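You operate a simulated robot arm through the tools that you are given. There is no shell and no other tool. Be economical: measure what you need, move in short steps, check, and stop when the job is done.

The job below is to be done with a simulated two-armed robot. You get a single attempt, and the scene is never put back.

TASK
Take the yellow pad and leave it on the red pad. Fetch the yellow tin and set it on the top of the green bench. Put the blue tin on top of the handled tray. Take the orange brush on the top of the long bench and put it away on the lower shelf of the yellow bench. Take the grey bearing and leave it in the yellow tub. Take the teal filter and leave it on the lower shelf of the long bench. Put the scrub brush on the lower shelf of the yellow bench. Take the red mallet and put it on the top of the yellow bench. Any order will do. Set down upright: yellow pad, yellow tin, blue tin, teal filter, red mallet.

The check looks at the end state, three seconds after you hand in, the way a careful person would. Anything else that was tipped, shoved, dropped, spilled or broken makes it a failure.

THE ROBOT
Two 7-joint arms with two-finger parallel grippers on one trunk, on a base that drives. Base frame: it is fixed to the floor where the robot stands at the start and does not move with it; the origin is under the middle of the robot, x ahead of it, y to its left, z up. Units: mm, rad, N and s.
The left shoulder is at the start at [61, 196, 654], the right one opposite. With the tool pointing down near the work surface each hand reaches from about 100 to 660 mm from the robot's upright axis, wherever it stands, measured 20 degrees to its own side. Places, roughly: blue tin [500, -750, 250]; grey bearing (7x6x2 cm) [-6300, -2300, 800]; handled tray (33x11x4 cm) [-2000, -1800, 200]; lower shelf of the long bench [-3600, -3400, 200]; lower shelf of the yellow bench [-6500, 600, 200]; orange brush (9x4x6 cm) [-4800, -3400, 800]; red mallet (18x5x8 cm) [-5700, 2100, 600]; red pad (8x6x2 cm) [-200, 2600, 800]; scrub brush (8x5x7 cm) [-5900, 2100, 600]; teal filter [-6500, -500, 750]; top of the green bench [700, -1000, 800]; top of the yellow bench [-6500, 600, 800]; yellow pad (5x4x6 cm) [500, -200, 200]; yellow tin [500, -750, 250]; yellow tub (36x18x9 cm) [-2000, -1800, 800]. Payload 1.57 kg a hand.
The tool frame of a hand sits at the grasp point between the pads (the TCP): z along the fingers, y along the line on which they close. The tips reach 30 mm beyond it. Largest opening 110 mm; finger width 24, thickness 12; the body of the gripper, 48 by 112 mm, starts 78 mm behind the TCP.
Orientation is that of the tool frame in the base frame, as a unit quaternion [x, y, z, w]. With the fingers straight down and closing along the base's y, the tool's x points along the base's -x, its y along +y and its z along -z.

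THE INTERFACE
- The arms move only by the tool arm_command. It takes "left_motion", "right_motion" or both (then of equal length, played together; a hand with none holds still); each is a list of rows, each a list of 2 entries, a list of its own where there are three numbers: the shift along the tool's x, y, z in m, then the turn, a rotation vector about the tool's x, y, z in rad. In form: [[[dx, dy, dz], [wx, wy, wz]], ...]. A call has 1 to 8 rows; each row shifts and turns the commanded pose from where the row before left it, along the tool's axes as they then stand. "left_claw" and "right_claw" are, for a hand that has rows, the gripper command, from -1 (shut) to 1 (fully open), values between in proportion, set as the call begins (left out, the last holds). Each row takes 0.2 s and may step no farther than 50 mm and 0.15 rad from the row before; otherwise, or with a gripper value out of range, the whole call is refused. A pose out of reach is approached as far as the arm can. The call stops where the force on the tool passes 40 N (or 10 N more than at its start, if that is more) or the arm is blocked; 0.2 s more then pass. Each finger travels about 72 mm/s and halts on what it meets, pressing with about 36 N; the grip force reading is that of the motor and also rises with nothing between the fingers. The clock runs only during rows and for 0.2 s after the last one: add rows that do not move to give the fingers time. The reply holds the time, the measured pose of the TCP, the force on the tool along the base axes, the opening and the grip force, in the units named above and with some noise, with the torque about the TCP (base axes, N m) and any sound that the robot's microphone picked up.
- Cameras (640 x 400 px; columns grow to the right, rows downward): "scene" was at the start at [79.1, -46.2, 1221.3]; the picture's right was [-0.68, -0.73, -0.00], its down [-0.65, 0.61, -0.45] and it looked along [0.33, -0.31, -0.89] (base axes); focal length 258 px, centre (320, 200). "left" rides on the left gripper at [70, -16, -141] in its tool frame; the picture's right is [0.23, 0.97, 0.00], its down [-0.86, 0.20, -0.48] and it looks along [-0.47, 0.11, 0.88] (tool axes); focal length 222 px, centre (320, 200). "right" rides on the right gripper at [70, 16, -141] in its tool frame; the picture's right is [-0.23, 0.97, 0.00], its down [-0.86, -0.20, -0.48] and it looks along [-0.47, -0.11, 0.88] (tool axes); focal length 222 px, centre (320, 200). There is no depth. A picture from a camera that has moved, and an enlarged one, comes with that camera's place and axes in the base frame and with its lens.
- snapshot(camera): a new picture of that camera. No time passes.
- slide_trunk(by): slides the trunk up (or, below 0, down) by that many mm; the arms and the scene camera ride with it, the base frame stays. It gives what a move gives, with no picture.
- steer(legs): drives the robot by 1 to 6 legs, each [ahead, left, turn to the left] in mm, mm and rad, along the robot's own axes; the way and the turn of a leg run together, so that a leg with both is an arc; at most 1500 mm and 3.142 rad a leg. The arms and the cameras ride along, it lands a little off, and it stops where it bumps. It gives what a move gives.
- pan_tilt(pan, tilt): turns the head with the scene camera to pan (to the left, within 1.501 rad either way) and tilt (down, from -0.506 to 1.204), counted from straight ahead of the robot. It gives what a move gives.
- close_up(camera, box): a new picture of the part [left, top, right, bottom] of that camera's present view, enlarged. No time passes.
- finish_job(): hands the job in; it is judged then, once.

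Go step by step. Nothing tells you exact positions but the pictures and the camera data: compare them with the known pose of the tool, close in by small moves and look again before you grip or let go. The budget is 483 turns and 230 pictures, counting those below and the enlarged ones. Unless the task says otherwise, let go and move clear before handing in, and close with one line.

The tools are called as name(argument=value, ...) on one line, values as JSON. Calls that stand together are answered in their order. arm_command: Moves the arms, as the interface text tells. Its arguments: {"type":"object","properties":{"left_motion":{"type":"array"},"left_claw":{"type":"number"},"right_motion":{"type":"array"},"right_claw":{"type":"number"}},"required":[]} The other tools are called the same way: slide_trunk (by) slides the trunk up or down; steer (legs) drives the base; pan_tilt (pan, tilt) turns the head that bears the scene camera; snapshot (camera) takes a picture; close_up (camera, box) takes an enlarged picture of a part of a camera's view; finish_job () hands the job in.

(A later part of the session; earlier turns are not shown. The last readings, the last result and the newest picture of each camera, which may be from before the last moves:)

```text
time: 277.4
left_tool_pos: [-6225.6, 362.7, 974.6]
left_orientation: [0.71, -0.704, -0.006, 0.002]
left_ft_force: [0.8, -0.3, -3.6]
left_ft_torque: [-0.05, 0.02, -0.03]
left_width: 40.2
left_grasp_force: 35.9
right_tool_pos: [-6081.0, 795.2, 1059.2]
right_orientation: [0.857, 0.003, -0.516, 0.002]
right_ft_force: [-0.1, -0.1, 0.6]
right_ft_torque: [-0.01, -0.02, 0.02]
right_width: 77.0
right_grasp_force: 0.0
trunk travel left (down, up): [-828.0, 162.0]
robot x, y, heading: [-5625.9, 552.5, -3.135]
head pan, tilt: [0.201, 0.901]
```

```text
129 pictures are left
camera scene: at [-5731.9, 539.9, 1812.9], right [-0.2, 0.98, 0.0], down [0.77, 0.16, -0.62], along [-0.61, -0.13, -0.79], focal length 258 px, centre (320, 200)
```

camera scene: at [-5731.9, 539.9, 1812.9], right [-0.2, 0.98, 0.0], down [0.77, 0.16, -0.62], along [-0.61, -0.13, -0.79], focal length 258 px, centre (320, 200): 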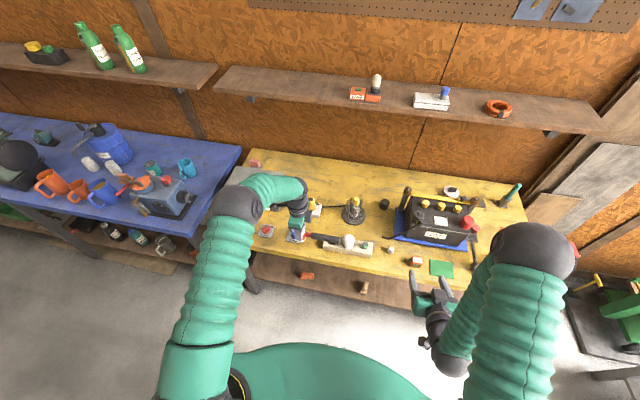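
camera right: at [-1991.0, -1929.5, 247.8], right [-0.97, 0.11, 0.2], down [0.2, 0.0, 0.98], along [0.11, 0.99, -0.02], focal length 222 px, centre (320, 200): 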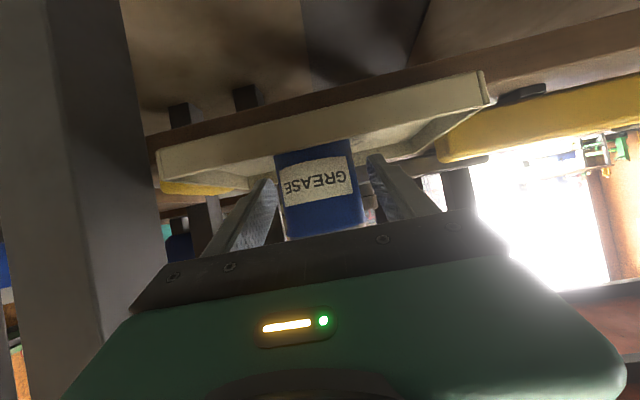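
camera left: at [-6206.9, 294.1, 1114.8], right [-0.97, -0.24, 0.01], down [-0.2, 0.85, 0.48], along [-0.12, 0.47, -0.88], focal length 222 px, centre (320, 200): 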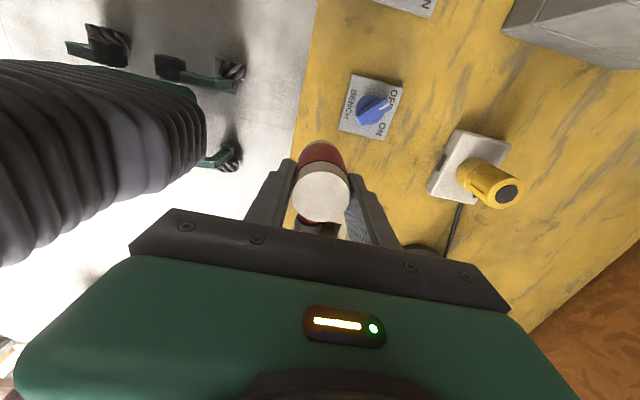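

Scene coordinates check out. Driving the last 112 mm.

steer(legs=[[113, -15, 0]])

snapshot(camera="left")

close_up(camera="scene", box=[220, 180, 400, 292])

```text
time: 278.6
left_tool_pos: [-6338.4, 375.5, 976.8]
left_orientation: [0.708, -0.706, -0.008, 0.003]
left_ft_force: [-0.4, -0.1, -3.7]
left_ft_torque: [-0.03, 0.01, 0.0]
left_width: 40.1
left_grasp_force: 36.1
right_tool_pos: [-6191.7, 807.6, 1062.0]
right_orientation: [0.856, 0.001, -0.518, -0.001]
right_ft_force: [-0.1, -0.3, 0.4]
right_ft_torque: [-0.02, -0.01, 0.01]
right_width: 77.1
right_grasp_force: 0.1
trunk travel left (down, up): [-828.0, 162.0]
robot x, y, heading: [-5742.6, 569.3, -3.141]
head pan, tilt: [0.201, 0.901]
```

```text
128 pictures are left
camera left: at [-6319.8, 305.5, 1116.1], right [-0.97, -0.23, 0.01], down [-0.2, 0.85, 0.49], along [-0.12, 0.47, -0.87], focal length 222 px, centre (320, 200)
```

left: 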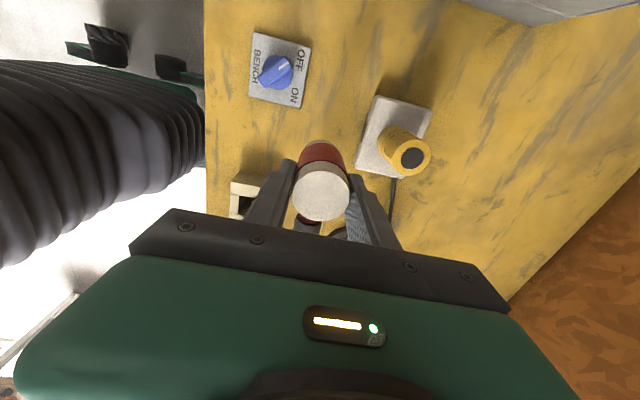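

```text
3.56 times, centred on (310, 236) of scene
camera zoom: at [-5840.7, 548.5, 1813.3], right [-0.2, 0.98, 0.0], down [0.77, 0.16, -0.62], along [-0.61, -0.12, -0.78], focal length 919 px, centre (356, 72)
```

zoom: 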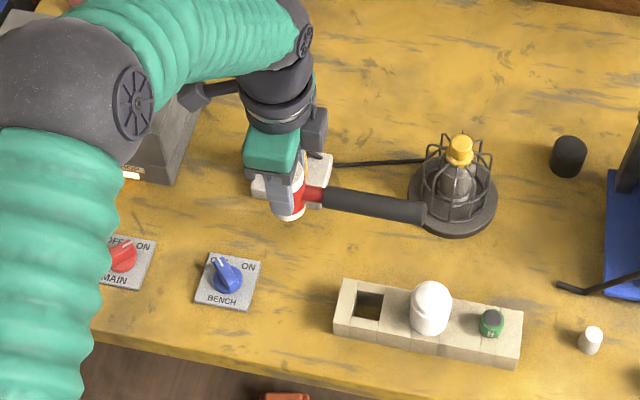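

The mallet will land clear of the lantern and block. Lowering with the trunk, then arm steps.

slide_trunk(by=-75)

arm_command(left_motion=[[[0, 0, 0.004], [0, 0, 0]], [[0, 0, 0.004], [0, 0, 0]]])

snapshot(camera="left")

close_up(camera="scene", box=[220, 180, 400, 292])

```text
time: 279.7
left_tool_pos: [-6341.0, 378.0, 901.2]
left_orientation: [0.709, -0.705, -0.006, 0.003]
left_ft_force: [-0.1, 0.4, -3.8]
left_ft_torque: [-0.06, -0.01, 0.0]
left_width: 40.2
left_grasp_force: 35.8
right_tool_pos: [-6192.6, 811.0, 985.5]
right_orientation: [0.856, 0.001, -0.517, 0.001]
right_ft_force: [-0.6, -0.2, -0.1]
right_ft_torque: [0.02, 0.04, 0.01]
right_width: 76.9
right_grasp_force: 0.0
trunk travel left (down, up): [-753.0, 237.0]
robot x, y, heading: [-5739.2, 573.5, -3.145]
head pan, tilt: [0.201, 0.901]
```

```text
time: 280.3
left_tool_pos: [-6339.9, 376.5, 892.3]
left_orientation: [0.709, -0.705, -0.005, 0.002]
left_ft_force: [-0.3, -0.2, -3.7]
left_ft_torque: [-0.04, 0.02, -0.01]
left_width: 40.3
left_grasp_force: 36.0
right_tool_pos: [-6194.2, 810.6, 984.4]
right_orientation: [0.856, 0.001, -0.517, 0.0]
right_ft_force: [-0.2, -0.1, -0.1]
right_ft_torque: [0.03, -0.03, 0.01]
right_width: 77.2
right_grasp_force: 0.1
trunk travel left (down, up): [-753.0, 237.0]
robot x, y, heading: [-5740.1, 567.1, -3.14]
head pan, tilt: [0.201, 0.901]
```

```text
126 pictures are left
camera left: at [-6321.7, 308.0, 1032.8], right [-0.97, -0.23, 0.01], down [-0.2, 0.85, 0.48], along [-0.12, 0.47, -0.88], focal length 222 px, centre (320, 200)
```

left: 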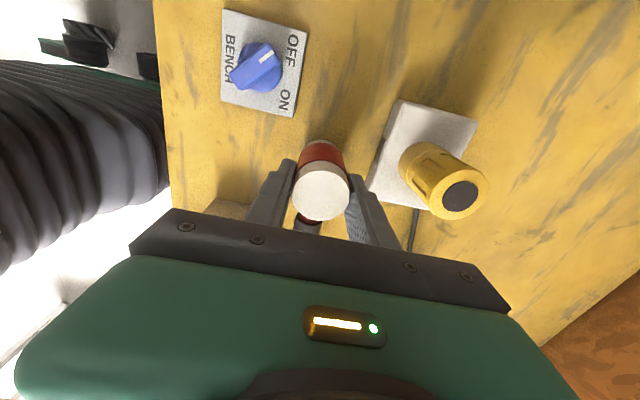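

```text
3.56 times, centred on (310, 236) of scene
camera zoom: at [-5848.0, 553.6, 1737.9], right [-0.2, 0.98, 0.0], down [0.77, 0.16, -0.62], along [-0.61, -0.12, -0.79], focal length 919 px, centre (356, 72)
```

zoom: 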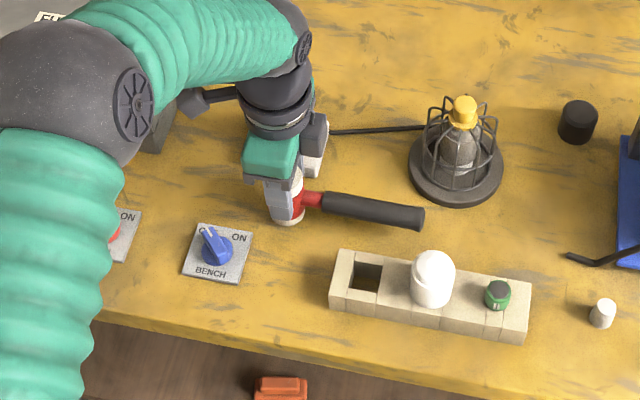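

Clear all round. Continuing down to contact.

arm_command(left_motion=[[[0, 0, 0.003], [0, 0, 0]], [[0, 0, 0.003], [0, 0, 0]]])

arm_command(left_motion=[[[0, 0, 0.003], [0, 0, 0]], [[0, 0, 0.002], [0, 0, 0]]])

```text
time: 280.9
left_tool_pos: [-6341.1, 378.6, 886.3]
left_orientation: [0.709, -0.705, -0.005, 0.003]
left_ft_force: [0.0, 0.6, -3.5]
left_ft_torque: [-0.01, -0.02, -0.01]
left_width: 40.3
left_grasp_force: 36.1
right_tool_pos: [-6195.5, 810.6, 984.7]
right_orientation: [0.856, 0.0, -0.516, 0.0]
right_ft_force: [0.6, -0.8, -0.5]
right_ft_torque: [0.03, -0.02, -0.02]
right_width: 77.1
right_grasp_force: 0.0
trunk travel left (down, up): [-753.0, 237.0]
robot x, y, heading: [-5737.2, 571.1, -3.139]
head pan, tilt: [0.201, 0.901]
```

```text
time: 281.5
left_tool_pos: [-6340.2, 378.3, 886.4]
left_orientation: [0.709, -0.705, -0.008, 0.006]
left_ft_force: [-0.6, -3.1, 24.7]
left_ft_torque: [-0.19, -0.5, -0.02]
left_width: 40.2
left_grasp_force: 36.0
right_tool_pos: [-6192.4, 811.2, 986.7]
right_orientation: [0.855, 0.001, -0.518, 0.001]
right_ft_force: [0.9, 0.7, 0.1]
right_ft_torque: [0.01, 0.0, 0.01]
right_width: 77.0
right_grasp_force: 0.1
trunk travel left (down, up): [-753.0, 237.0]
robot x, y, heading: [-5742.6, 570.0, -3.135]
head pan, tilt: [0.201, 0.901]
```

Contact. Easing off 3 mm and opening slightly (to ~58 mm).

arm_command(left_motion=[[[0, 0, -0.0035], [0, 0, 0]], [[0, 0, 0], [0, 0, 0]]])

arm_command(left_motion=[[[0, 0, 0], [0, 0, 0]], [[0, 0, 0], [0, 0, 0]]], left_claw=0.05)

snapshot(camera="left")

close_up(camera="scene", box=[220, 180, 400, 292])

```text
time: 282.1
left_tool_pos: [-6340.9, 378.8, 885.8]
left_orientation: [0.709, -0.705, -0.005, 0.003]
left_ft_force: [-4.4, -2.1, 10.8]
left_ft_torque: [-0.11, 0.08, -0.05]
left_width: 40.4
left_grasp_force: 35.8
right_tool_pos: [-6194.1, 809.4, 985.3]
right_orientation: [0.855, 0.0, -0.518, 0.0]
right_ft_force: [-0.2, -0.4, 0.7]
right_ft_torque: [0.01, 0.02, 0.01]
right_width: 76.9
right_grasp_force: 0.1
trunk travel left (down, up): [-753.0, 237.0]
robot x, y, heading: [-5738.9, 570.7, -3.141]
head pan, tilt: [0.201, 0.901]
```

```text
time: 282.7
left_tool_pos: [-6340.1, 379.5, 884.9]
left_orientation: [0.709, -0.705, -0.005, 0.003]
left_ft_force: [-0.6, -1.0, 0.8]
left_ft_torque: [0.03, 0.04, 0.02]
left_width: 57.9
left_grasp_force: 0.1
right_tool_pos: [-6194.1, 810.7, 984.7]
right_orientation: [0.856, 0.001, -0.517, 0.001]
right_ft_force: [0.9, -0.5, -0.2]
right_ft_torque: [0.03, 0.02, 0.04]
right_width: 77.0
right_grasp_force: 0.0
trunk travel left (down, up): [-753.0, 237.0]
robot x, y, heading: [-5737.7, 569.0, -3.144]
head pan, tilt: [0.201, 0.901]
```

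```text
124 pictures are left
camera left: at [-6321.1, 309.5, 1025.0], right [-0.97, -0.23, 0.01], down [-0.2, 0.85, 0.48], along [-0.12, 0.47, -0.88], focal length 222 px, centre (320, 200)
```

left: 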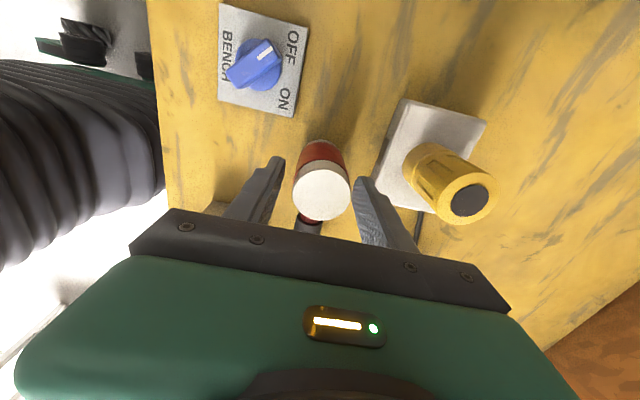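

```text
3.56 times, centred on (310, 236) of scene
camera zoom: at [-5846.6, 554.7, 1737.9], right [-0.2, 0.98, 0.0], down [0.77, 0.16, -0.62], along [-0.61, -0.12, -0.79], focal length 919 px, centre (356, 72)
```

zoom: 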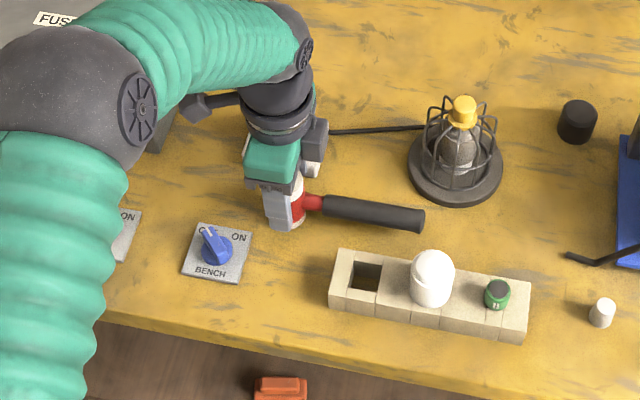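

The mallet stands on its own. Rising straight up with the trunk, then backing away and checking.

slide_trunk(by=130)

steer(legs=[[-450, 0, 0]])

close_up(camera="scene", box=[200, 150, 440, 300])

pan_tilt(pan=0.75, tilt=0.6)

snapshot(camera="scene")

```text
time: 284.3
left_tool_pos: [-6339.9, 379.5, 1013.5]
left_orientation: [0.709, -0.705, -0.005, 0.002]
left_ft_force: [-0.2, -0.7, 0.0]
left_ft_torque: [-0.04, 0.01, 0.02]
left_width: 57.8
left_grasp_force: 0.0
right_tool_pos: [-6194.2, 810.9, 1114.6]
right_orientation: [0.856, 0.001, -0.517, 0.0]
right_ft_force: [-0.5, 0.7, -0.5]
right_ft_torque: [0.0, -0.03, 0.0]
right_width: 76.9
right_grasp_force: 0.1
trunk travel left (down, up): [-883.0, 107.0]
robot x, y, heading: [-5741.5, 570.7, -3.142]
head pan, tilt: [0.201, 0.901]
```

```text
time: 287.1
left_tool_pos: [-5886.9, 380.2, 1014.0]
left_orientation: [-0.707, 0.707, 0.005, -0.002]
left_ft_force: [0.0, -0.6, -0.4]
left_ft_torque: [0.0, 0.03, -0.02]
left_width: 57.8
left_grasp_force: 0.0
right_tool_pos: [-5740.2, 813.0, 1115.0]
right_orientation: [0.856, -0.001, -0.517, -0.001]
right_ft_force: [-0.6, -0.1, -0.6]
right_ft_torque: [0.02, 0.02, -0.01]
right_width: 77.1
right_grasp_force: 0.0
trunk travel left (down, up): [-883.0, 107.0]
robot x, y, heading: [-5283.8, 569.5, 3.14]
head pan, tilt: [0.201, 0.901]
```

```text
2.67 times, centred on (320, 225) of scene
camera zoom: at [-5396.1, 554.5, 1867.7], right [-0.2, 0.98, 0.0], down [0.77, 0.15, -0.62], along [-0.61, -0.12, -0.79], focal length 689 px, centre (320, 133)
```

zoom: 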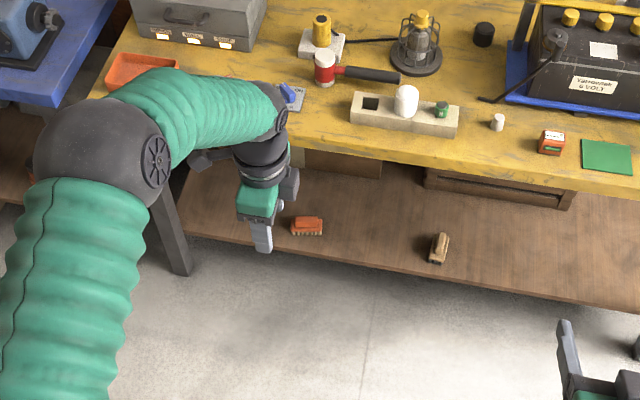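

```text
time: 288.0
left_tool_pos: [-5884.0, 381.7, 1016.5]
left_orientation: [0.707, -0.707, -0.006, 0.004]
left_ft_force: [-0.1, 1.1, -0.5]
left_ft_torque: [-0.02, 0.02, 0.06]
left_width: 57.8
left_grasp_force: 0.2
right_tool_pos: [-5735.3, 813.3, 1115.9]
right_orientation: [0.856, -0.002, -0.518, -0.001]
right_ft_force: [-0.3, 0.7, 0.0]
right_ft_torque: [-0.01, 0.01, 0.01]
right_width: 76.9
right_grasp_force: 0.0
trunk travel left (down, up): [-883.0, 107.0]
robot x, y, heading: [-5283.3, 566.2, 3.139]
head pan, tilt: [0.75, 0.6]
```

```text
121 pictures are left
camera scene: at [-5381.9, 509.2, 1892.8], right [-0.68, 0.73, 0.0], down [0.42, 0.38, -0.82], along [-0.6, -0.56, -0.57], focal length 258 px, centre (320, 200)
```

scene: 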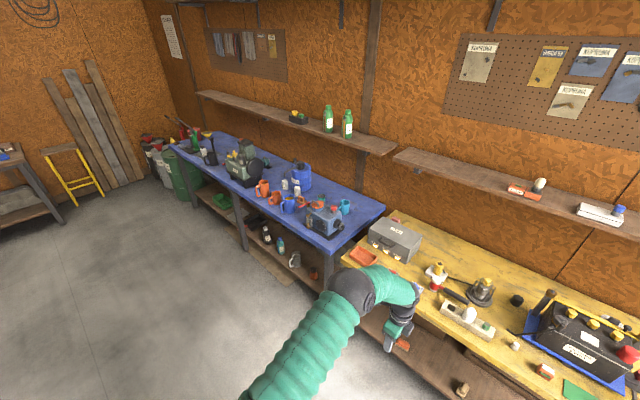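

Mallet, orange brush and scrub brush are all placed. Now I look for the teal filter around [-6500,-500].

close_up(camera="scene", box=[240, 155, 390, 290])

close_up(camera="scene", box=[150, 110, 310, 220])

```text
2.96 times, centred on (315, 222) of scene
camera zoom: at [-5381.9, 509.2, 1892.8], right [-0.68, 0.73, 0.0], down [0.42, 0.38, -0.82], along [-0.6, -0.56, -0.57], focal length 766 px, centre (335, 133)
```

zoom: 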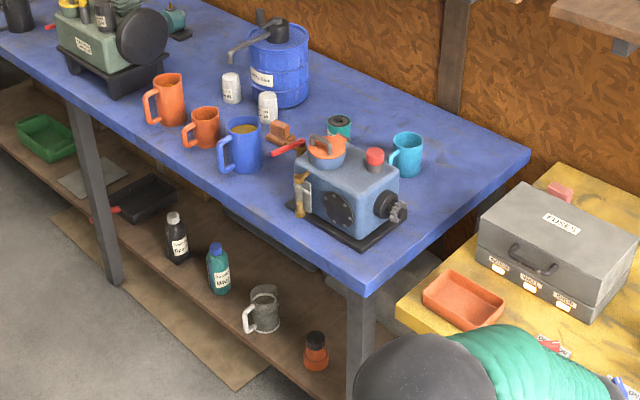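

```text
3.64 times, centred on (230, 165) of scene
camera zoom: at [-5381.9, 509.2, 1892.8], right [-0.68, 0.73, 0.0], down [0.42, 0.38, -0.82], along [-0.6, -0.56, -0.57], focal length 940 px, centre (647, 327)
```

zoom: 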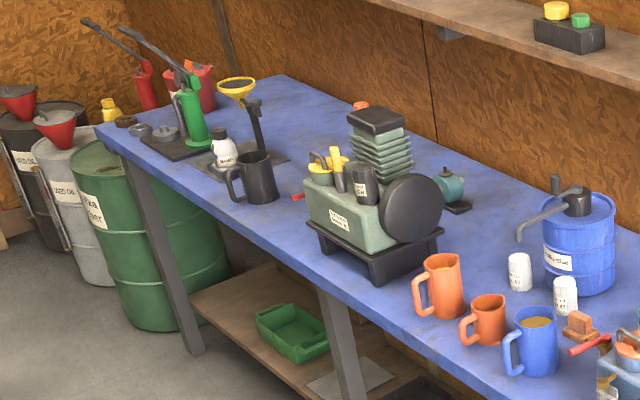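

The teal filter is the dark-topped teal can behind the blue box on the blue bench, ≈[-6540,-560]. I'll tuck the left hand up and back, shift south and look closer.

arm_command(left_motion=[[[0, -0.033, -0.033], [0, 0, 0]], [[0, -0.033, -0.033], [0, 0, 0]], [[0, -0.033, -0.033], [0, 0, 0]], [[0, -0.033, -0.033], [0, 0, 0]], [[0, -0.033, -0.033], [0, 0, 0]]])

steer(legs=[[0, 1366, 0], [200, 0, 0]])

pan_tilt(pan=-0.2, tilt=0.8)

snapshot(camera="scene")

```text
time: 289.2
left_tool_pos: [-5712.7, 378.6, 1179.2]
left_orientation: [-0.707, 0.707, 0.006, -0.005]
left_ft_force: [0.0, 0.2, 0.0]
left_ft_torque: [-0.02, 0.01, 0.0]
left_width: 57.8
left_grasp_force: 0.1
right_tool_pos: [-5732.3, 813.2, 1116.7]
right_orientation: [0.855, -0.002, -0.519, -0.001]
right_ft_force: [1.2, 0.2, -0.7]
right_ft_torque: [0.01, 0.02, 0.0]
right_width: 77.0
right_grasp_force: 0.1
trunk travel left (down, up): [-883.0, 107.0]
robot x, y, heading: [-5286.6, 567.3, 3.136]
head pan, tilt: [0.75, 0.6]
```

```text
time: 297.1
left_tool_pos: [-5908.2, -973.7, 1181.1]
left_orientation: [0.71, -0.705, -0.007, 0.005]
left_ft_force: [0.2, -0.5, 0.1]
left_ft_torque: [0.0, 0.0, 0.02]
left_width: 57.9
left_grasp_force: 0.1
right_tool_pos: [-5930.0, -539.7, 1117.3]
right_orientation: [0.855, 0.002, -0.519, 0.001]
right_ft_force: [0.2, -0.8, 0.3]
right_ft_torque: [0.01, 0.02, -0.01]
right_width: 77.1
right_grasp_force: 0.0
trunk travel left (down, up): [-883.0, 107.0]
robot x, y, heading: [-5479.7, -778.2, -3.134]
head pan, tilt: [0.75, 0.6]
```

```text
time: 298.4
left_tool_pos: [-5910.0, -974.0, 1180.4]
left_orientation: [0.71, -0.704, -0.007, 0.003]
left_ft_force: [0.1, 0.1, -0.2]
left_ft_torque: [-0.03, 0.01, 0.02]
left_width: 57.8
left_grasp_force: 0.1
right_tool_pos: [-5931.0, -541.0, 1117.2]
right_orientation: [0.855, 0.002, -0.518, 0.001]
right_ft_force: [-0.3, -0.7, -0.6]
right_ft_torque: [0.05, 0.0, 0.0]
right_width: 77.2
right_grasp_force: 0.1
trunk travel left (down, up): [-883.0, 107.0]
robot x, y, heading: [-5479.6, -779.7, -3.141]
head pan, tilt: [-0.201, 0.799]
```

```text
118 pictures are left
camera scene: at [-5592.6, -765.2, 1875.9], right [0.19, 0.98, 0.0], down [0.7, -0.14, -0.7], along [-0.68, 0.14, -0.72], focal length 258 px, centre (320, 200)
```

scene: 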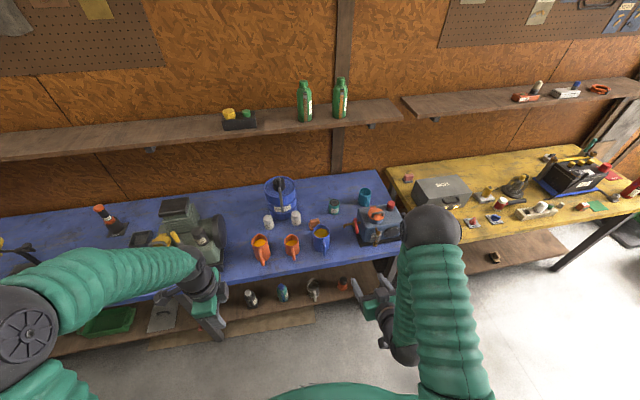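

close_up(camera="scene", box=[255, 170, 415, 270])

snapshot(camera="right")

```text
4.00 times, centred on (335, 220) of scene
camera zoom: at [-5592.6, -765.2, 1875.9], right [0.19, 0.98, 0.0], down [0.7, -0.14, -0.7], along [-0.68, 0.14, -0.72], focal length 1034 px, centre (260, 120)
```

zoom: 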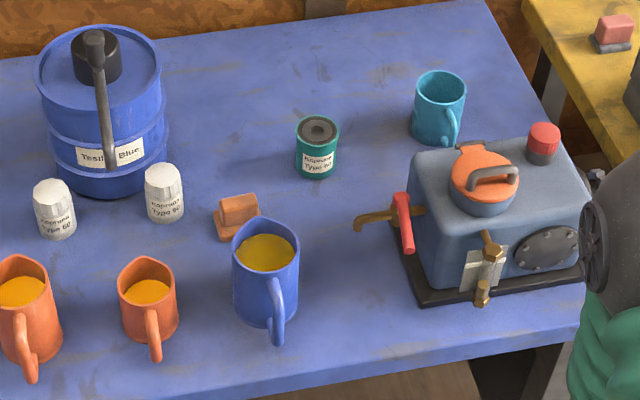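

```text
116 pictures are left
camera right: at [-5774.2, -554.6, 1119.6], right [-0.1, -0.97, 0.2], down [0.03, 0.2, 0.98], along [-0.99, 0.1, 0.01], focal length 222 px, centre (320, 200)
```

right: 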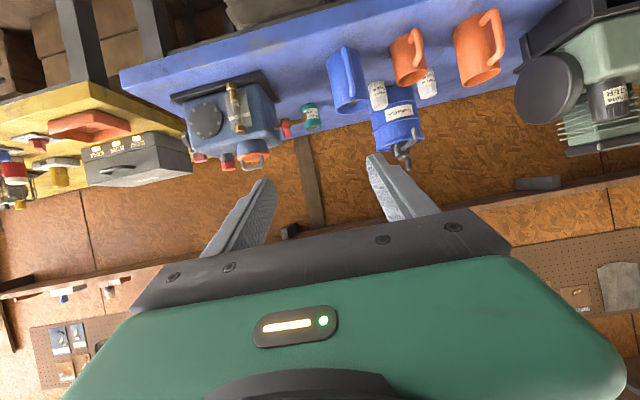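

Filter at ≈[-6485,-504], bench ≈818. A brass handle sticks out in front of it, so I'll use a 45° hand and come in from above. Driving nearer first.

arm_command(right_motion=[[[0, 0, 0], [0, 0.15, 0]], [[0, 0, 0], [0, 0.15, 0]]], right_claw=1)

steer(legs=[[350, -37, 0]])

slide_trunk(by=-100)

snapshot(camera="right")

snapshot(camera="scene")

```text
time: 299.0
left_tool_pos: [-5910.0, -974.5, 1178.3]
left_orientation: [0.709, -0.705, -0.007, 0.004]
left_ft_force: [-0.2, -0.2, 0.0]
left_ft_torque: [0.02, 0.03, 0.02]
left_width: 57.8
left_grasp_force: 0.0
right_tool_pos: [-5940.4, -539.5, 1110.9]
right_orientation: [0.923, 0.003, -0.384, 0.001]
right_ft_force: [-0.2, -0.8, 0.4]
right_ft_torque: [-0.01, 0.02, 0.02]
right_width: 109.9
right_grasp_force: 0.1
right hand out of reach, approached as far as the arm can: row 1
trunk travel left (down, up): [-883.0, 107.0]
robot x, y, heading: [-5481.8, -778.8, -3.137]
head pan, tilt: [-0.201, 0.799]
```

```text
time: 301.3
left_tool_pos: [-6259.7, -942.9, 1179.7]
left_orientation: [0.711, -0.703, -0.008, 0.005]
left_ft_force: [0.0, 0.4, -0.4]
left_ft_torque: [0.0, -0.01, -0.01]
left_width: 57.7
left_grasp_force: 0.0
right_tool_pos: [-6291.7, -506.8, 1111.0]
right_orientation: [0.922, 0.005, -0.386, 0.002]
right_ft_force: [-0.3, -0.6, -0.6]
right_ft_torque: [0.01, -0.02, -0.01]
right_width: 110.1
right_grasp_force: 0.0
trunk travel left (down, up): [-883.0, 107.0]
robot x, y, heading: [-5834.2, -742.3, -3.133]
head pan, tilt: [-0.201, 0.799]
```

```text
time: 302.6
left_tool_pos: [-6258.9, -941.5, 1078.5]
left_orientation: [0.711, -0.703, -0.006, 0.004]
left_ft_force: [0.9, -0.4, 0.2]
left_ft_torque: [-0.02, -0.04, 0.02]
left_width: 57.7
left_grasp_force: 0.0
right_tool_pos: [-6294.8, -507.7, 1010.9]
right_orientation: [0.923, 0.003, -0.385, 0.001]
right_ft_force: [0.6, -0.1, 0.5]
right_ft_torque: [0.0, -0.03, -0.01]
right_width: 109.8
right_grasp_force: 0.1
trunk travel left (down, up): [-783.0, 207.0]
robot x, y, heading: [-5834.1, -745.1, -3.13]
head pan, tilt: [-0.201, 0.799]
```

```text
115 pictures are left
camera right: at [-6142.5, -520.0, 1061.0], right [-0.15, -0.98, 0.16], down [-0.26, 0.2, 0.94], along [-0.95, 0.1, -0.29], focal length 222 px, centre (320, 200)
```

right: 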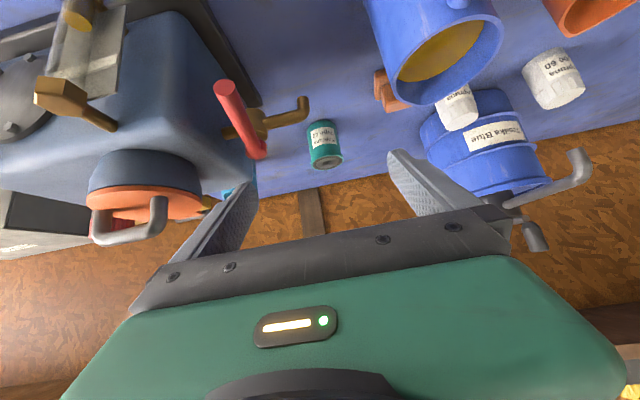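

```text
114 pictures are left
camera scene: at [-5944.2, -731.2, 1776.0], right [0.19, 0.98, 0.0], down [0.7, -0.14, -0.7], along [-0.68, 0.13, -0.72], focal length 258 px, centre (320, 200)
```

scene: 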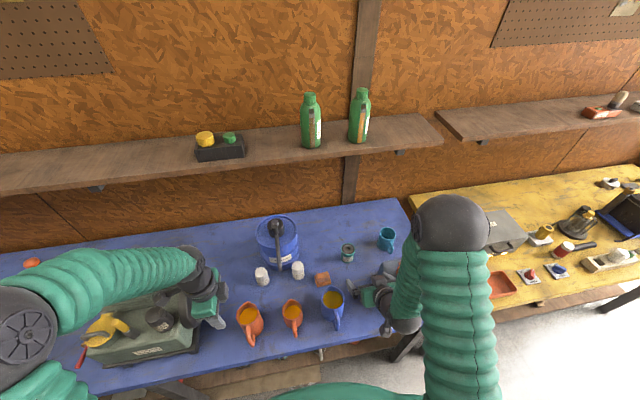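

Filter confirmed at ≈[-6485,-509], z 819–893. Approaching down the 45° line.

arm_command(right_motion=[[[-0.026, 0, -0.026], [0, 0, 0]], [[0, 0, 0.0448], [0, 0, 0]], [[0, 0, 0.0448], [0, 0, 0]], [[0, 0, 0.0448], [0, 0, 0]], [[0, 0, 0.0448], [0, 0, 0]]])

snapshot(camera="right")

```text
time: 303.8
left_tool_pos: [-6262.8, -941.4, 1078.4]
left_orientation: [0.712, -0.703, -0.006, 0.004]
left_ft_force: [-0.3, -1.0, -0.6]
left_ft_torque: [-0.03, -0.01, 0.0]
left_width: 57.9
left_grasp_force: 0.1
right_tool_pos: [-6429.1, -506.2, 918.7]
right_orientation: [0.923, 0.004, -0.384, 0.002]
right_ft_force: [0.6, -0.2, 0.3]
right_ft_torque: [0.01, -0.01, -0.02]
right_width: 110.3
right_grasp_force: 0.1
right hand out of reach, approached as far as the arm can: row 1
trunk travel left (down, up): [-783.0, 207.0]
robot x, y, heading: [-5831.8, -747.3, -3.131]
head pan, tilt: [-0.201, 0.799]
```

```text
113 pictures are left
camera right: at [-6279.1, -519.5, 968.8], right [-0.15, -0.98, 0.16], down [-0.27, 0.2, 0.94], along [-0.95, 0.1, -0.29], focal length 222 px, centre (320, 200)
```

right: 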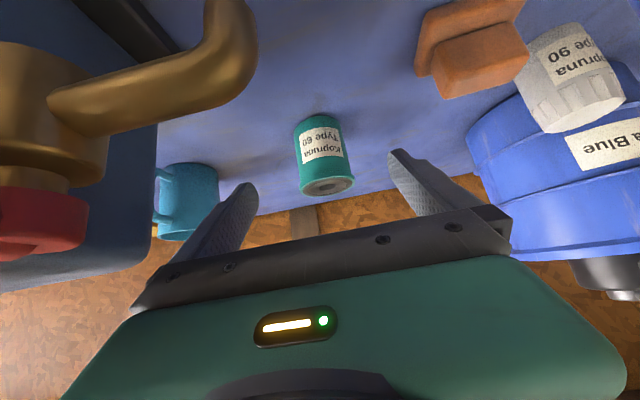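

Aligned; the brass lever is clear of the hand's path. Final advance and grip.

arm_command(right_motion=[[[0, -0.001, 0.0395], [0, 0, 0]], [[0, -0.001, 0.0395], [0, 0, 0]]])

snapshot(camera="right")

```text
time: 304.4
left_tool_pos: [-6261.1, -945.8, 1080.1]
left_orientation: [0.711, -0.703, -0.008, 0.004]
left_ft_force: [0.5, -1.0, -0.1]
left_ft_torque: [0.0, 0.03, 0.01]
left_width: 57.8
left_grasp_force: 0.0
right_tool_pos: [-6484.6, -507.3, 866.0]
right_orientation: [0.923, 0.004, -0.385, 0.0]
right_ft_force: [-1.5, -5.9, 2.2]
right_ft_torque: [0.3, -0.45, -0.85]
right_width: 109.9
right_grasp_force: 0.1
trunk travel left (down, up): [-783.0, 207.0]
robot x, y, heading: [-5833.3, -746.8, -3.135]
head pan, tilt: [-0.201, 0.799]
```

```text
112 pictures are left
camera right: at [-6334.7, -521.0, 915.5], right [-0.15, -0.98, 0.16], down [-0.26, 0.19, 0.94], along [-0.95, 0.1, -0.29], focal length 222 px, centre (320, 200)
```

right: 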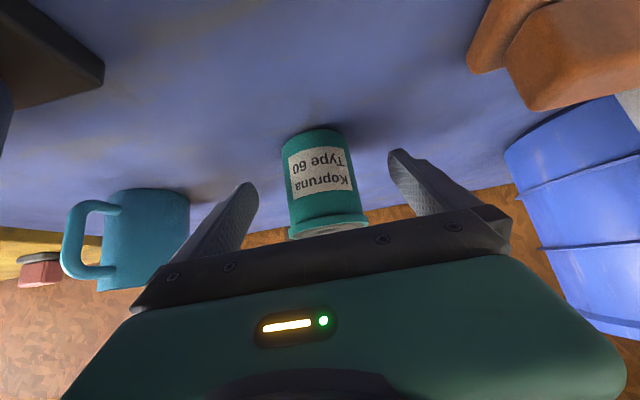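

A light side contact (~6 N) occurred about 140 mm behind the TCP, likely the lever near the gripper body. I'll shift the hand 14 mm away from it within the opening.

arm_command(right_motion=[[[0, 0.014, 0], [0, 0, 0]], [[0, 0, 0], [0, 0, 0]]])

close_up(camera="scene", box=[300, 200, 460, 300])

snapshot(camera="right")

```text
time: 305.0
left_tool_pos: [-6261.0, -941.7, 1079.0]
left_orientation: [0.712, -0.703, -0.006, 0.005]
left_ft_force: [0.3, -0.2, 0.5]
left_ft_torque: [0.01, -0.02, 0.01]
left_width: 57.9
left_grasp_force: 0.0
right_tool_pos: [-6483.4, -516.8, 863.1]
right_orientation: [0.923, 0.004, -0.385, 0.002]
right_ft_force: [-0.3, -1.1, 0.2]
right_ft_torque: [-0.03, -0.01, -0.01]
right_width: 109.8
right_grasp_force: 0.1
trunk travel left (down, up): [-783.0, 207.0]
robot x, y, heading: [-5836.2, -741.7, -3.136]
head pan, tilt: [-0.201, 0.799]
```

```text
4.00 times, centred on (380, 250) of scene
camera zoom: at [-5945.8, -729.4, 1775.8], right [0.19, 0.98, 0.0], down [0.71, -0.14, -0.7], along [-0.68, 0.13, -0.72], focal length 1034 px, centre (80, 0)
```

zoom: 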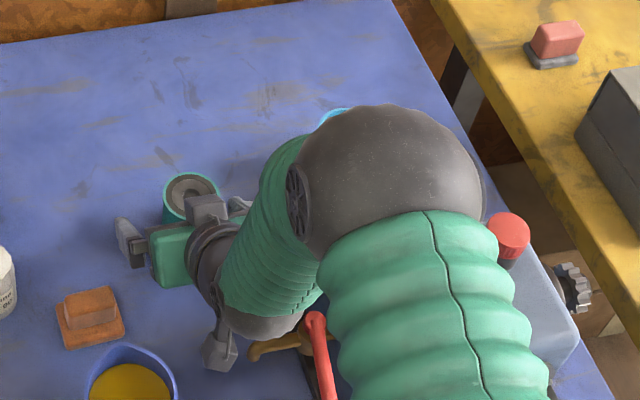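

```text
110 pictures are left
camera right: at [-6333.5, -530.3, 913.9], right [-0.15, -0.98, 0.16], down [-0.26, 0.2, 0.94], along [-0.95, 0.1, -0.29], focal length 222 px, centre (320, 200)
```

right: 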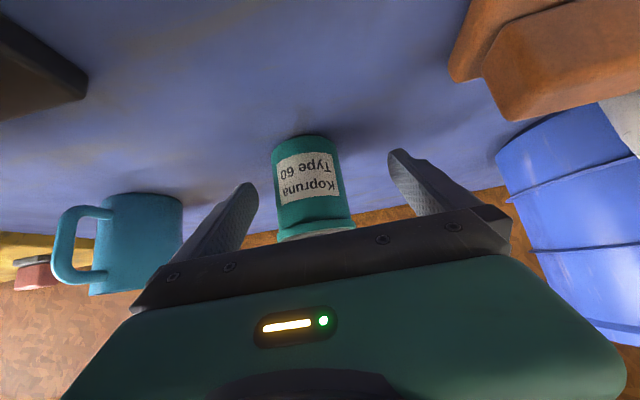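

Contact is gone. Closing gently on the filter.

arm_command(right_motion=[[[0, 0, 0], [0, 0, 0]], [[0, 0, 0], [0, 0, 0]], [[0, 0, 0], [0, 0, 0]], [[0, 0, 0], [0, 0, 0]]], right_claw=-1)

slide_trunk(by=120)

snapshot(camera="right")

close_up(camera="scene", box=[300, 200, 460, 300])

```text
time: 306.0
left_tool_pos: [-6262.7, -942.1, 1079.9]
left_orientation: [0.711, -0.703, -0.007, 0.005]
left_ft_force: [0.6, -0.2, 0.6]
left_ft_torque: [-0.03, 0.0, 0.02]
left_width: 57.8
left_grasp_force: 0.1
right_tool_pos: [-6484.0, -518.0, 863.3]
right_orientation: [0.923, 0.004, -0.385, 0.002]
right_ft_force: [-0.3, -0.1, 1.0]
right_ft_torque: [-0.01, -0.01, 0.0]
right_width: 52.3
right_grasp_force: 35.9
trunk travel left (down, up): [-783.0, 207.0]
robot x, y, heading: [-5832.5, -747.4, -3.133]
head pan, tilt: [-0.201, 0.799]
```

```text
time: 307.5
left_tool_pos: [-6261.1, -942.6, 1199.1]
left_orientation: [0.712, -0.702, -0.006, 0.004]
left_ft_force: [-0.2, 0.1, -0.3]
left_ft_torque: [-0.02, -0.02, 0.0]
left_width: 57.9
left_grasp_force: 0.1
right_tool_pos: [-6484.0, -517.5, 984.1]
right_orientation: [0.923, 0.004, -0.384, 0.002]
right_ft_force: [-0.9, 0.4, -0.8]
right_ft_torque: [0.0, 0.0, 0.03]
right_width: 52.3
right_grasp_force: 35.6
trunk travel left (down, up): [-903.0, 87.0]
robot x, y, heading: [-5831.9, -746.4, -3.131]
head pan, tilt: [-0.201, 0.799]
```

```text
109 pictures are left
camera right: at [-6333.9, -531.5, 1034.1], right [-0.15, -0.98, 0.16], down [-0.26, 0.2, 0.94], along [-0.95, 0.1, -0.29], focal length 222 px, centre (320, 200)
```

right: 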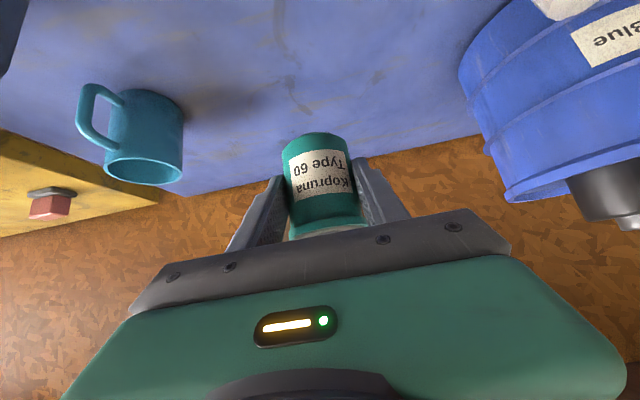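

```text
4.00 times, centred on (380, 250) of scene
camera zoom: at [-5946.4, -731.2, 1895.8], right [0.19, 0.98, 0.0], down [0.71, -0.14, -0.7], along [-0.68, 0.13, -0.72], focal length 1034 px, centre (80, 0)
```

zoom: 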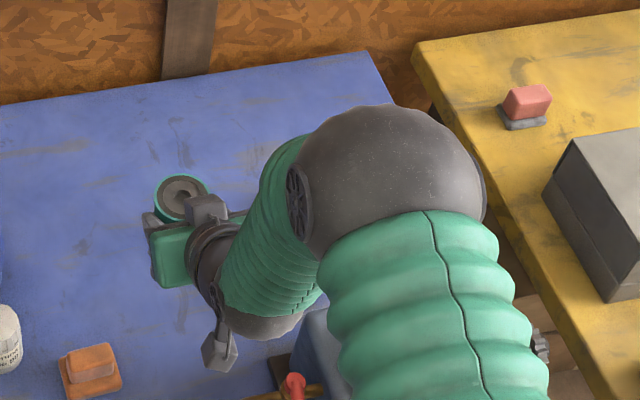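

Filter lifted upright. Backing out and verifying the blue box and lever weren't displaced.

steer(legs=[[-400, 0, 0]])

close_up(camera="scene", box=[255, 170, 415, 270])

```text
time: 310.0
left_tool_pos: [-5860.8, -939.0, 1197.6]
left_orientation: [0.711, -0.703, -0.006, 0.003]
left_ft_force: [-0.3, -0.6, -0.4]
left_ft_torque: [0.0, 0.0, -0.03]
left_width: 57.7
left_grasp_force: 0.0
right_tool_pos: [-6082.4, -515.5, 981.6]
right_orientation: [0.923, 0.004, -0.384, 0.001]
right_ft_force: [-0.4, -0.4, -1.6]
right_ft_torque: [0.02, -0.03, 0.0]
right_width: 52.5
right_grasp_force: 35.9
trunk travel left (down, up): [-903.0, 87.0]
robot x, y, heading: [-5430.7, -743.4, -3.136]
head pan, tilt: [-0.201, 0.799]
```

```text
4.00 times, centred on (335, 220) of scene
camera zoom: at [-5548.4, -727.8, 1895.4], right [0.19, 0.98, 0.0], down [0.71, -0.14, -0.69], along [-0.68, 0.13, -0.72], focal length 1034 px, centre (260, 120)
```

zoom: 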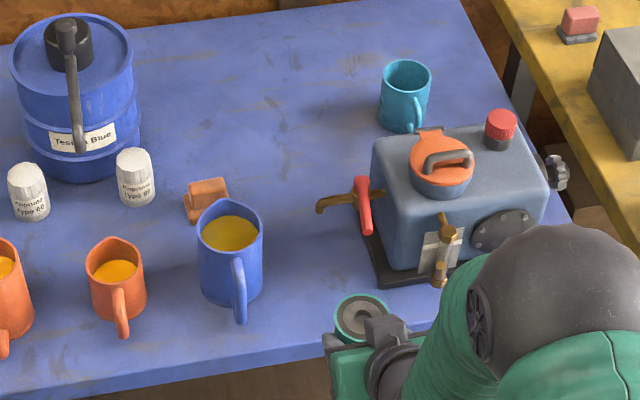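

The box is undisturbed. Next, the grey bearing at ≈[-6277,-2312]: I'll lift the filter hand higher and back, extend the left hand, and strafe there.

arm_command(right_motion=[[[-0.0053, 0, -0.0407], [0, 0, 0]], [[-0.0053, 0, -0.0407], [0, 0, 0]], [[-0.0053, 0, -0.0407], [0, 0, 0]], [[-0.0053, 0, -0.0407], [0, 0, 0]]], left_motion=[[[0, 0.03, 0.03], [0, 0, 0]], [[0, 0.03, 0.03], [0, 0, 0]], [[0, 0.03, 0.03], [0, 0, 0]], [[0, 0.03, 0.03], [0, 0, 0]]], left_claw=1)

steer(legs=[[0, 1370, 0]])

pan_tilt(pan=0.2, tilt=0.8)

snapshot(camera="scene")

```text
time: 311.0
left_tool_pos: [-5977.5, -940.3, 1083.1]
left_orientation: [0.711, -0.703, -0.007, 0.005]
left_ft_force: [-0.2, -0.5, 0.6]
left_ft_torque: [0.02, 0.0, 0.01]
left_width: 110.4
left_grasp_force: 0.1
right_tool_pos: [-5976.4, -515.6, 1113.8]
right_orientation: [0.922, 0.005, -0.386, 0.002]
right_ft_force: [-0.1, -0.6, -0.9]
right_ft_torque: [0.01, 0.02, 0.02]
right_width: 52.6
right_grasp_force: 36.2
trunk travel left (down, up): [-903.0, 87.0]
robot x, y, heading: [-5430.5, -745.1, -3.131]
head pan, tilt: [-0.201, 0.799]
```

```text
time: 317.9
left_tool_pos: [-5955.7, -2314.3, 1083.0]
left_orientation: [0.715, -0.699, -0.006, 0.006]
left_ft_force: [0.1, 0.2, 0.9]
left_ft_torque: [-0.04, -0.01, 0.0]
left_width: 109.9
left_grasp_force: 0.1
right_tool_pos: [-5960.6, -1890.0, 1112.4]
right_orientation: [0.922, 0.009, -0.387, 0.005]
right_ft_force: [0.2, -0.1, -0.7]
right_ft_torque: [-0.03, -0.01, 0.04]
right_width: 52.1
right_grasp_force: 36.4
trunk travel left (down, up): [-903.0, 87.0]
robot x, y, heading: [-5410.6, -2110.5, -3.125]
head pan, tilt: [-0.201, 0.799]
```

```text
time: 318.7
left_tool_pos: [-5954.2, -2314.5, 1083.9]
left_orientation: [0.715, -0.699, -0.008, 0.005]
left_ft_force: [1.1, -0.9, -0.8]
left_ft_torque: [0.04, 0.04, -0.02]
left_width: 110.0
left_grasp_force: 0.1
right_tool_pos: [-5958.1, -1890.9, 1113.6]
right_orientation: [0.922, 0.009, -0.386, 0.004]
right_ft_force: [-0.3, -0.6, -1.3]
right_ft_torque: [0.0, -0.03, 0.02]
right_width: 52.0
right_grasp_force: 35.9
trunk travel left (down, up): [-903.0, 87.0]
robot x, y, heading: [-5408.9, -2113.7, -3.122]
head pan, tilt: [0.201, 0.799]
```

```text
106 pictures are left
camera scene: at [-5522.6, -2130.8, 1895.8], right [-0.22, 0.98, 0.0], down [0.7, 0.16, -0.7], along [-0.68, -0.15, -0.72], focal length 258 px, centre (320, 200)
```

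scene: 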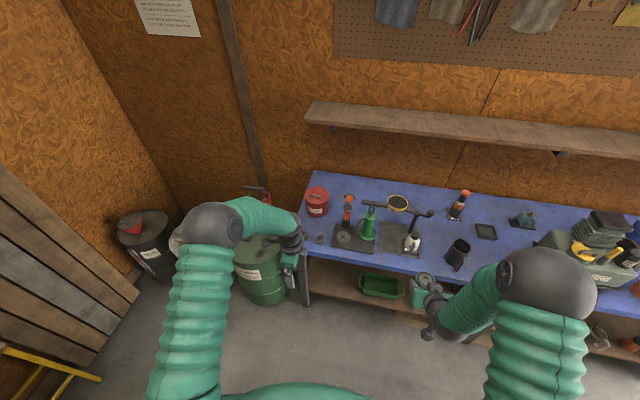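

close_up(camera="scene", box=[280, 180, 440, 280])

snapshot(camera="left")

```text
4.00 times, centred on (360, 230) of scene
camera zoom: at [-5522.6, -2130.8, 1895.8], right [-0.22, 0.98, 0.0], down [0.7, 0.16, -0.7], along [-0.68, -0.15, -0.72], focal length 1034 px, centre (160, 80)
```

zoom: 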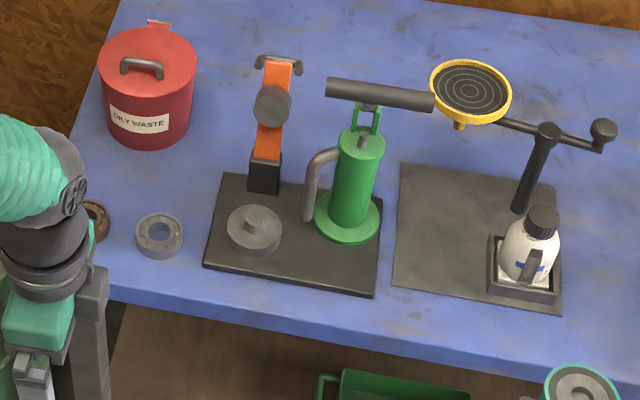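

```text
104 pictures are left
camera left: at [-5933.1, -2385.3, 1223.5], right [-0.97, -0.25, 0.02], down [-0.21, 0.85, 0.48], along [-0.14, 0.47, -0.87], focal length 222 px, centre (320, 200)
```

left: 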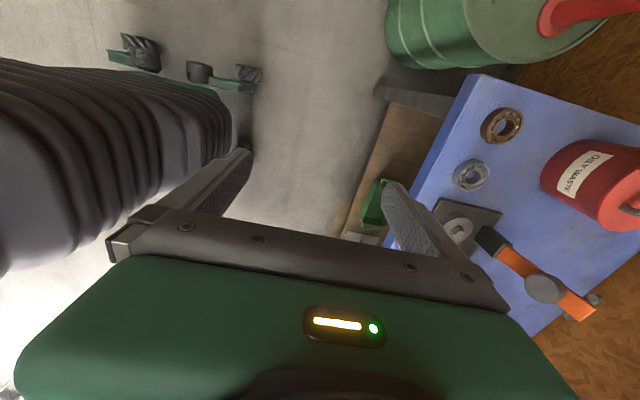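

The grey bearing is at ≈[-6265,-2296]. Driving so the left hand is over it.

steer(legs=[[290, -24, 0]])

snapshot(camera="left")

```text
time: 320.7
left_tool_pos: [-6240.8, -2301.3, 1084.9]
left_orientation: [0.717, -0.697, -0.009, 0.006]
left_ft_force: [0.5, 0.0, -0.1]
left_ft_torque: [0.04, 0.0, -0.01]
left_width: 110.0
left_grasp_force: 0.0
right_tool_pos: [-6245.3, -1877.1, 1114.9]
right_orientation: [0.921, 0.011, -0.388, 0.005]
right_ft_force: [-0.3, -0.5, -0.9]
right_ft_torque: [-0.03, 0.0, 0.0]
right_width: 52.2
right_grasp_force: 36.0
trunk travel left (down, up): [-903.0, 87.0]
robot x, y, heading: [-5699.8, -2095.0, -3.119]
head pan, tilt: [0.201, 0.799]
```

```text
103 pictures are left
camera left: at [-6219.1, -2370.0, 1224.9], right [-0.97, -0.25, 0.02], down [-0.21, 0.85, 0.49], along [-0.14, 0.47, -0.87], focal length 222 px, centre (320, 200)
```

left: 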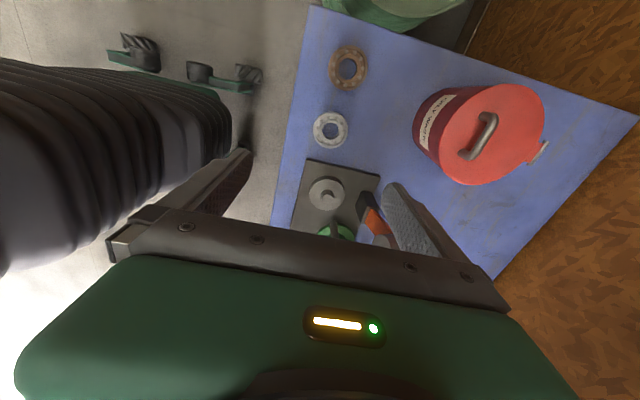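

Confirmed. Descending with the arm to just above the bearing.

arm_command(left_motion=[[[-0.003, 0.023, 0.04], [0, 0, 0]], [[0, 0, 0.046], [0, 0, 0]], [[0, 0, 0.046], [0, 0, 0]], [[0, 0, 0.046], [0, 0, 0]]])

snapshot(camera="left")

```text
time: 321.7
left_tool_pos: [-6272.9, -2298.0, 904.7]
left_orientation: [0.716, -0.698, -0.007, 0.006]
left_ft_force: [0.3, -0.7, 0.8]
left_ft_torque: [0.02, -0.03, -0.03]
left_width: 110.1
left_grasp_force: 0.1
right_tool_pos: [-6248.8, -1875.4, 1114.2]
right_orientation: [0.922, 0.011, -0.387, 0.004]
right_ft_force: [-0.3, 0.8, -1.0]
right_ft_torque: [-0.03, -0.01, 0.03]
right_width: 52.2
right_grasp_force: 36.3
trunk travel left (down, up): [-903.0, 87.0]
robot x, y, heading: [-5700.3, -2094.8, -3.125]
head pan, tilt: [0.201, 0.799]
```

```text
102 pictures are left
camera left: at [-6250.6, -2367.3, 1045.3], right [-0.97, -0.25, 0.02], down [-0.21, 0.85, 0.49], along [-0.14, 0.47, -0.87], focal length 222 px, centre (320, 200)
```

left: 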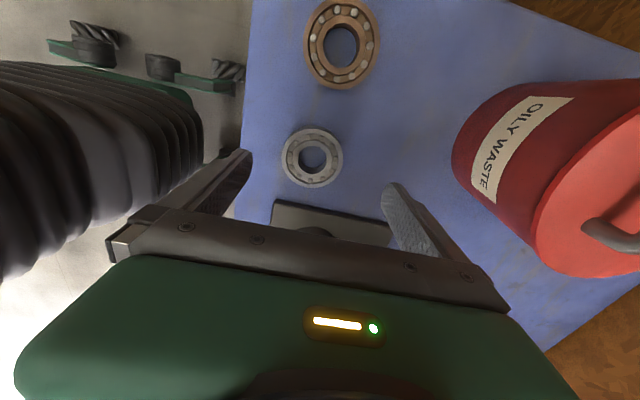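

Fine-adjusting and descending to tip height just above the bench, then closing.

arm_command(left_motion=[[[-0.002, -0.007, 0.025], [0, 0, 0]], [[0, 0, 0.025], [0, 0, 0]]])

snapshot(camera="left")

```text
time: 322.3
left_tool_pos: [-6263.4, -2293.9, 854.4]
left_orientation: [0.716, -0.698, -0.008, 0.006]
left_ft_force: [-0.1, 0.4, 0.4]
left_ft_torque: [0.01, -0.03, 0.0]
left_width: 110.0
left_grasp_force: 0.0
right_tool_pos: [-6248.6, -1875.1, 1113.7]
right_orientation: [0.922, 0.011, -0.387, 0.004]
right_ft_force: [0.3, 0.3, -0.8]
right_ft_torque: [-0.03, -0.05, 0.03]
right_width: 52.0
right_grasp_force: 35.8
trunk travel left (down, up): [-903.0, 87.0]
robot x, y, heading: [-5701.6, -2097.8, -3.12]
head pan, tilt: [0.201, 0.799]
```

```text
101 pictures are left
camera left: at [-6241.9, -2363.1, 994.2], right [-0.97, -0.25, 0.02], down [-0.21, 0.85, 0.48], along [-0.14, 0.47, -0.87], focal length 222 px, centre (320, 200)
```

left: 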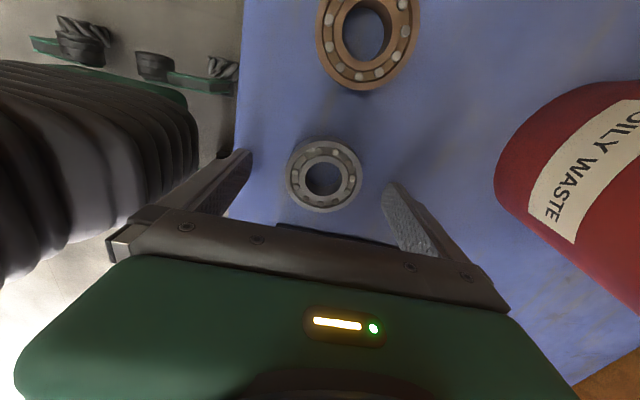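

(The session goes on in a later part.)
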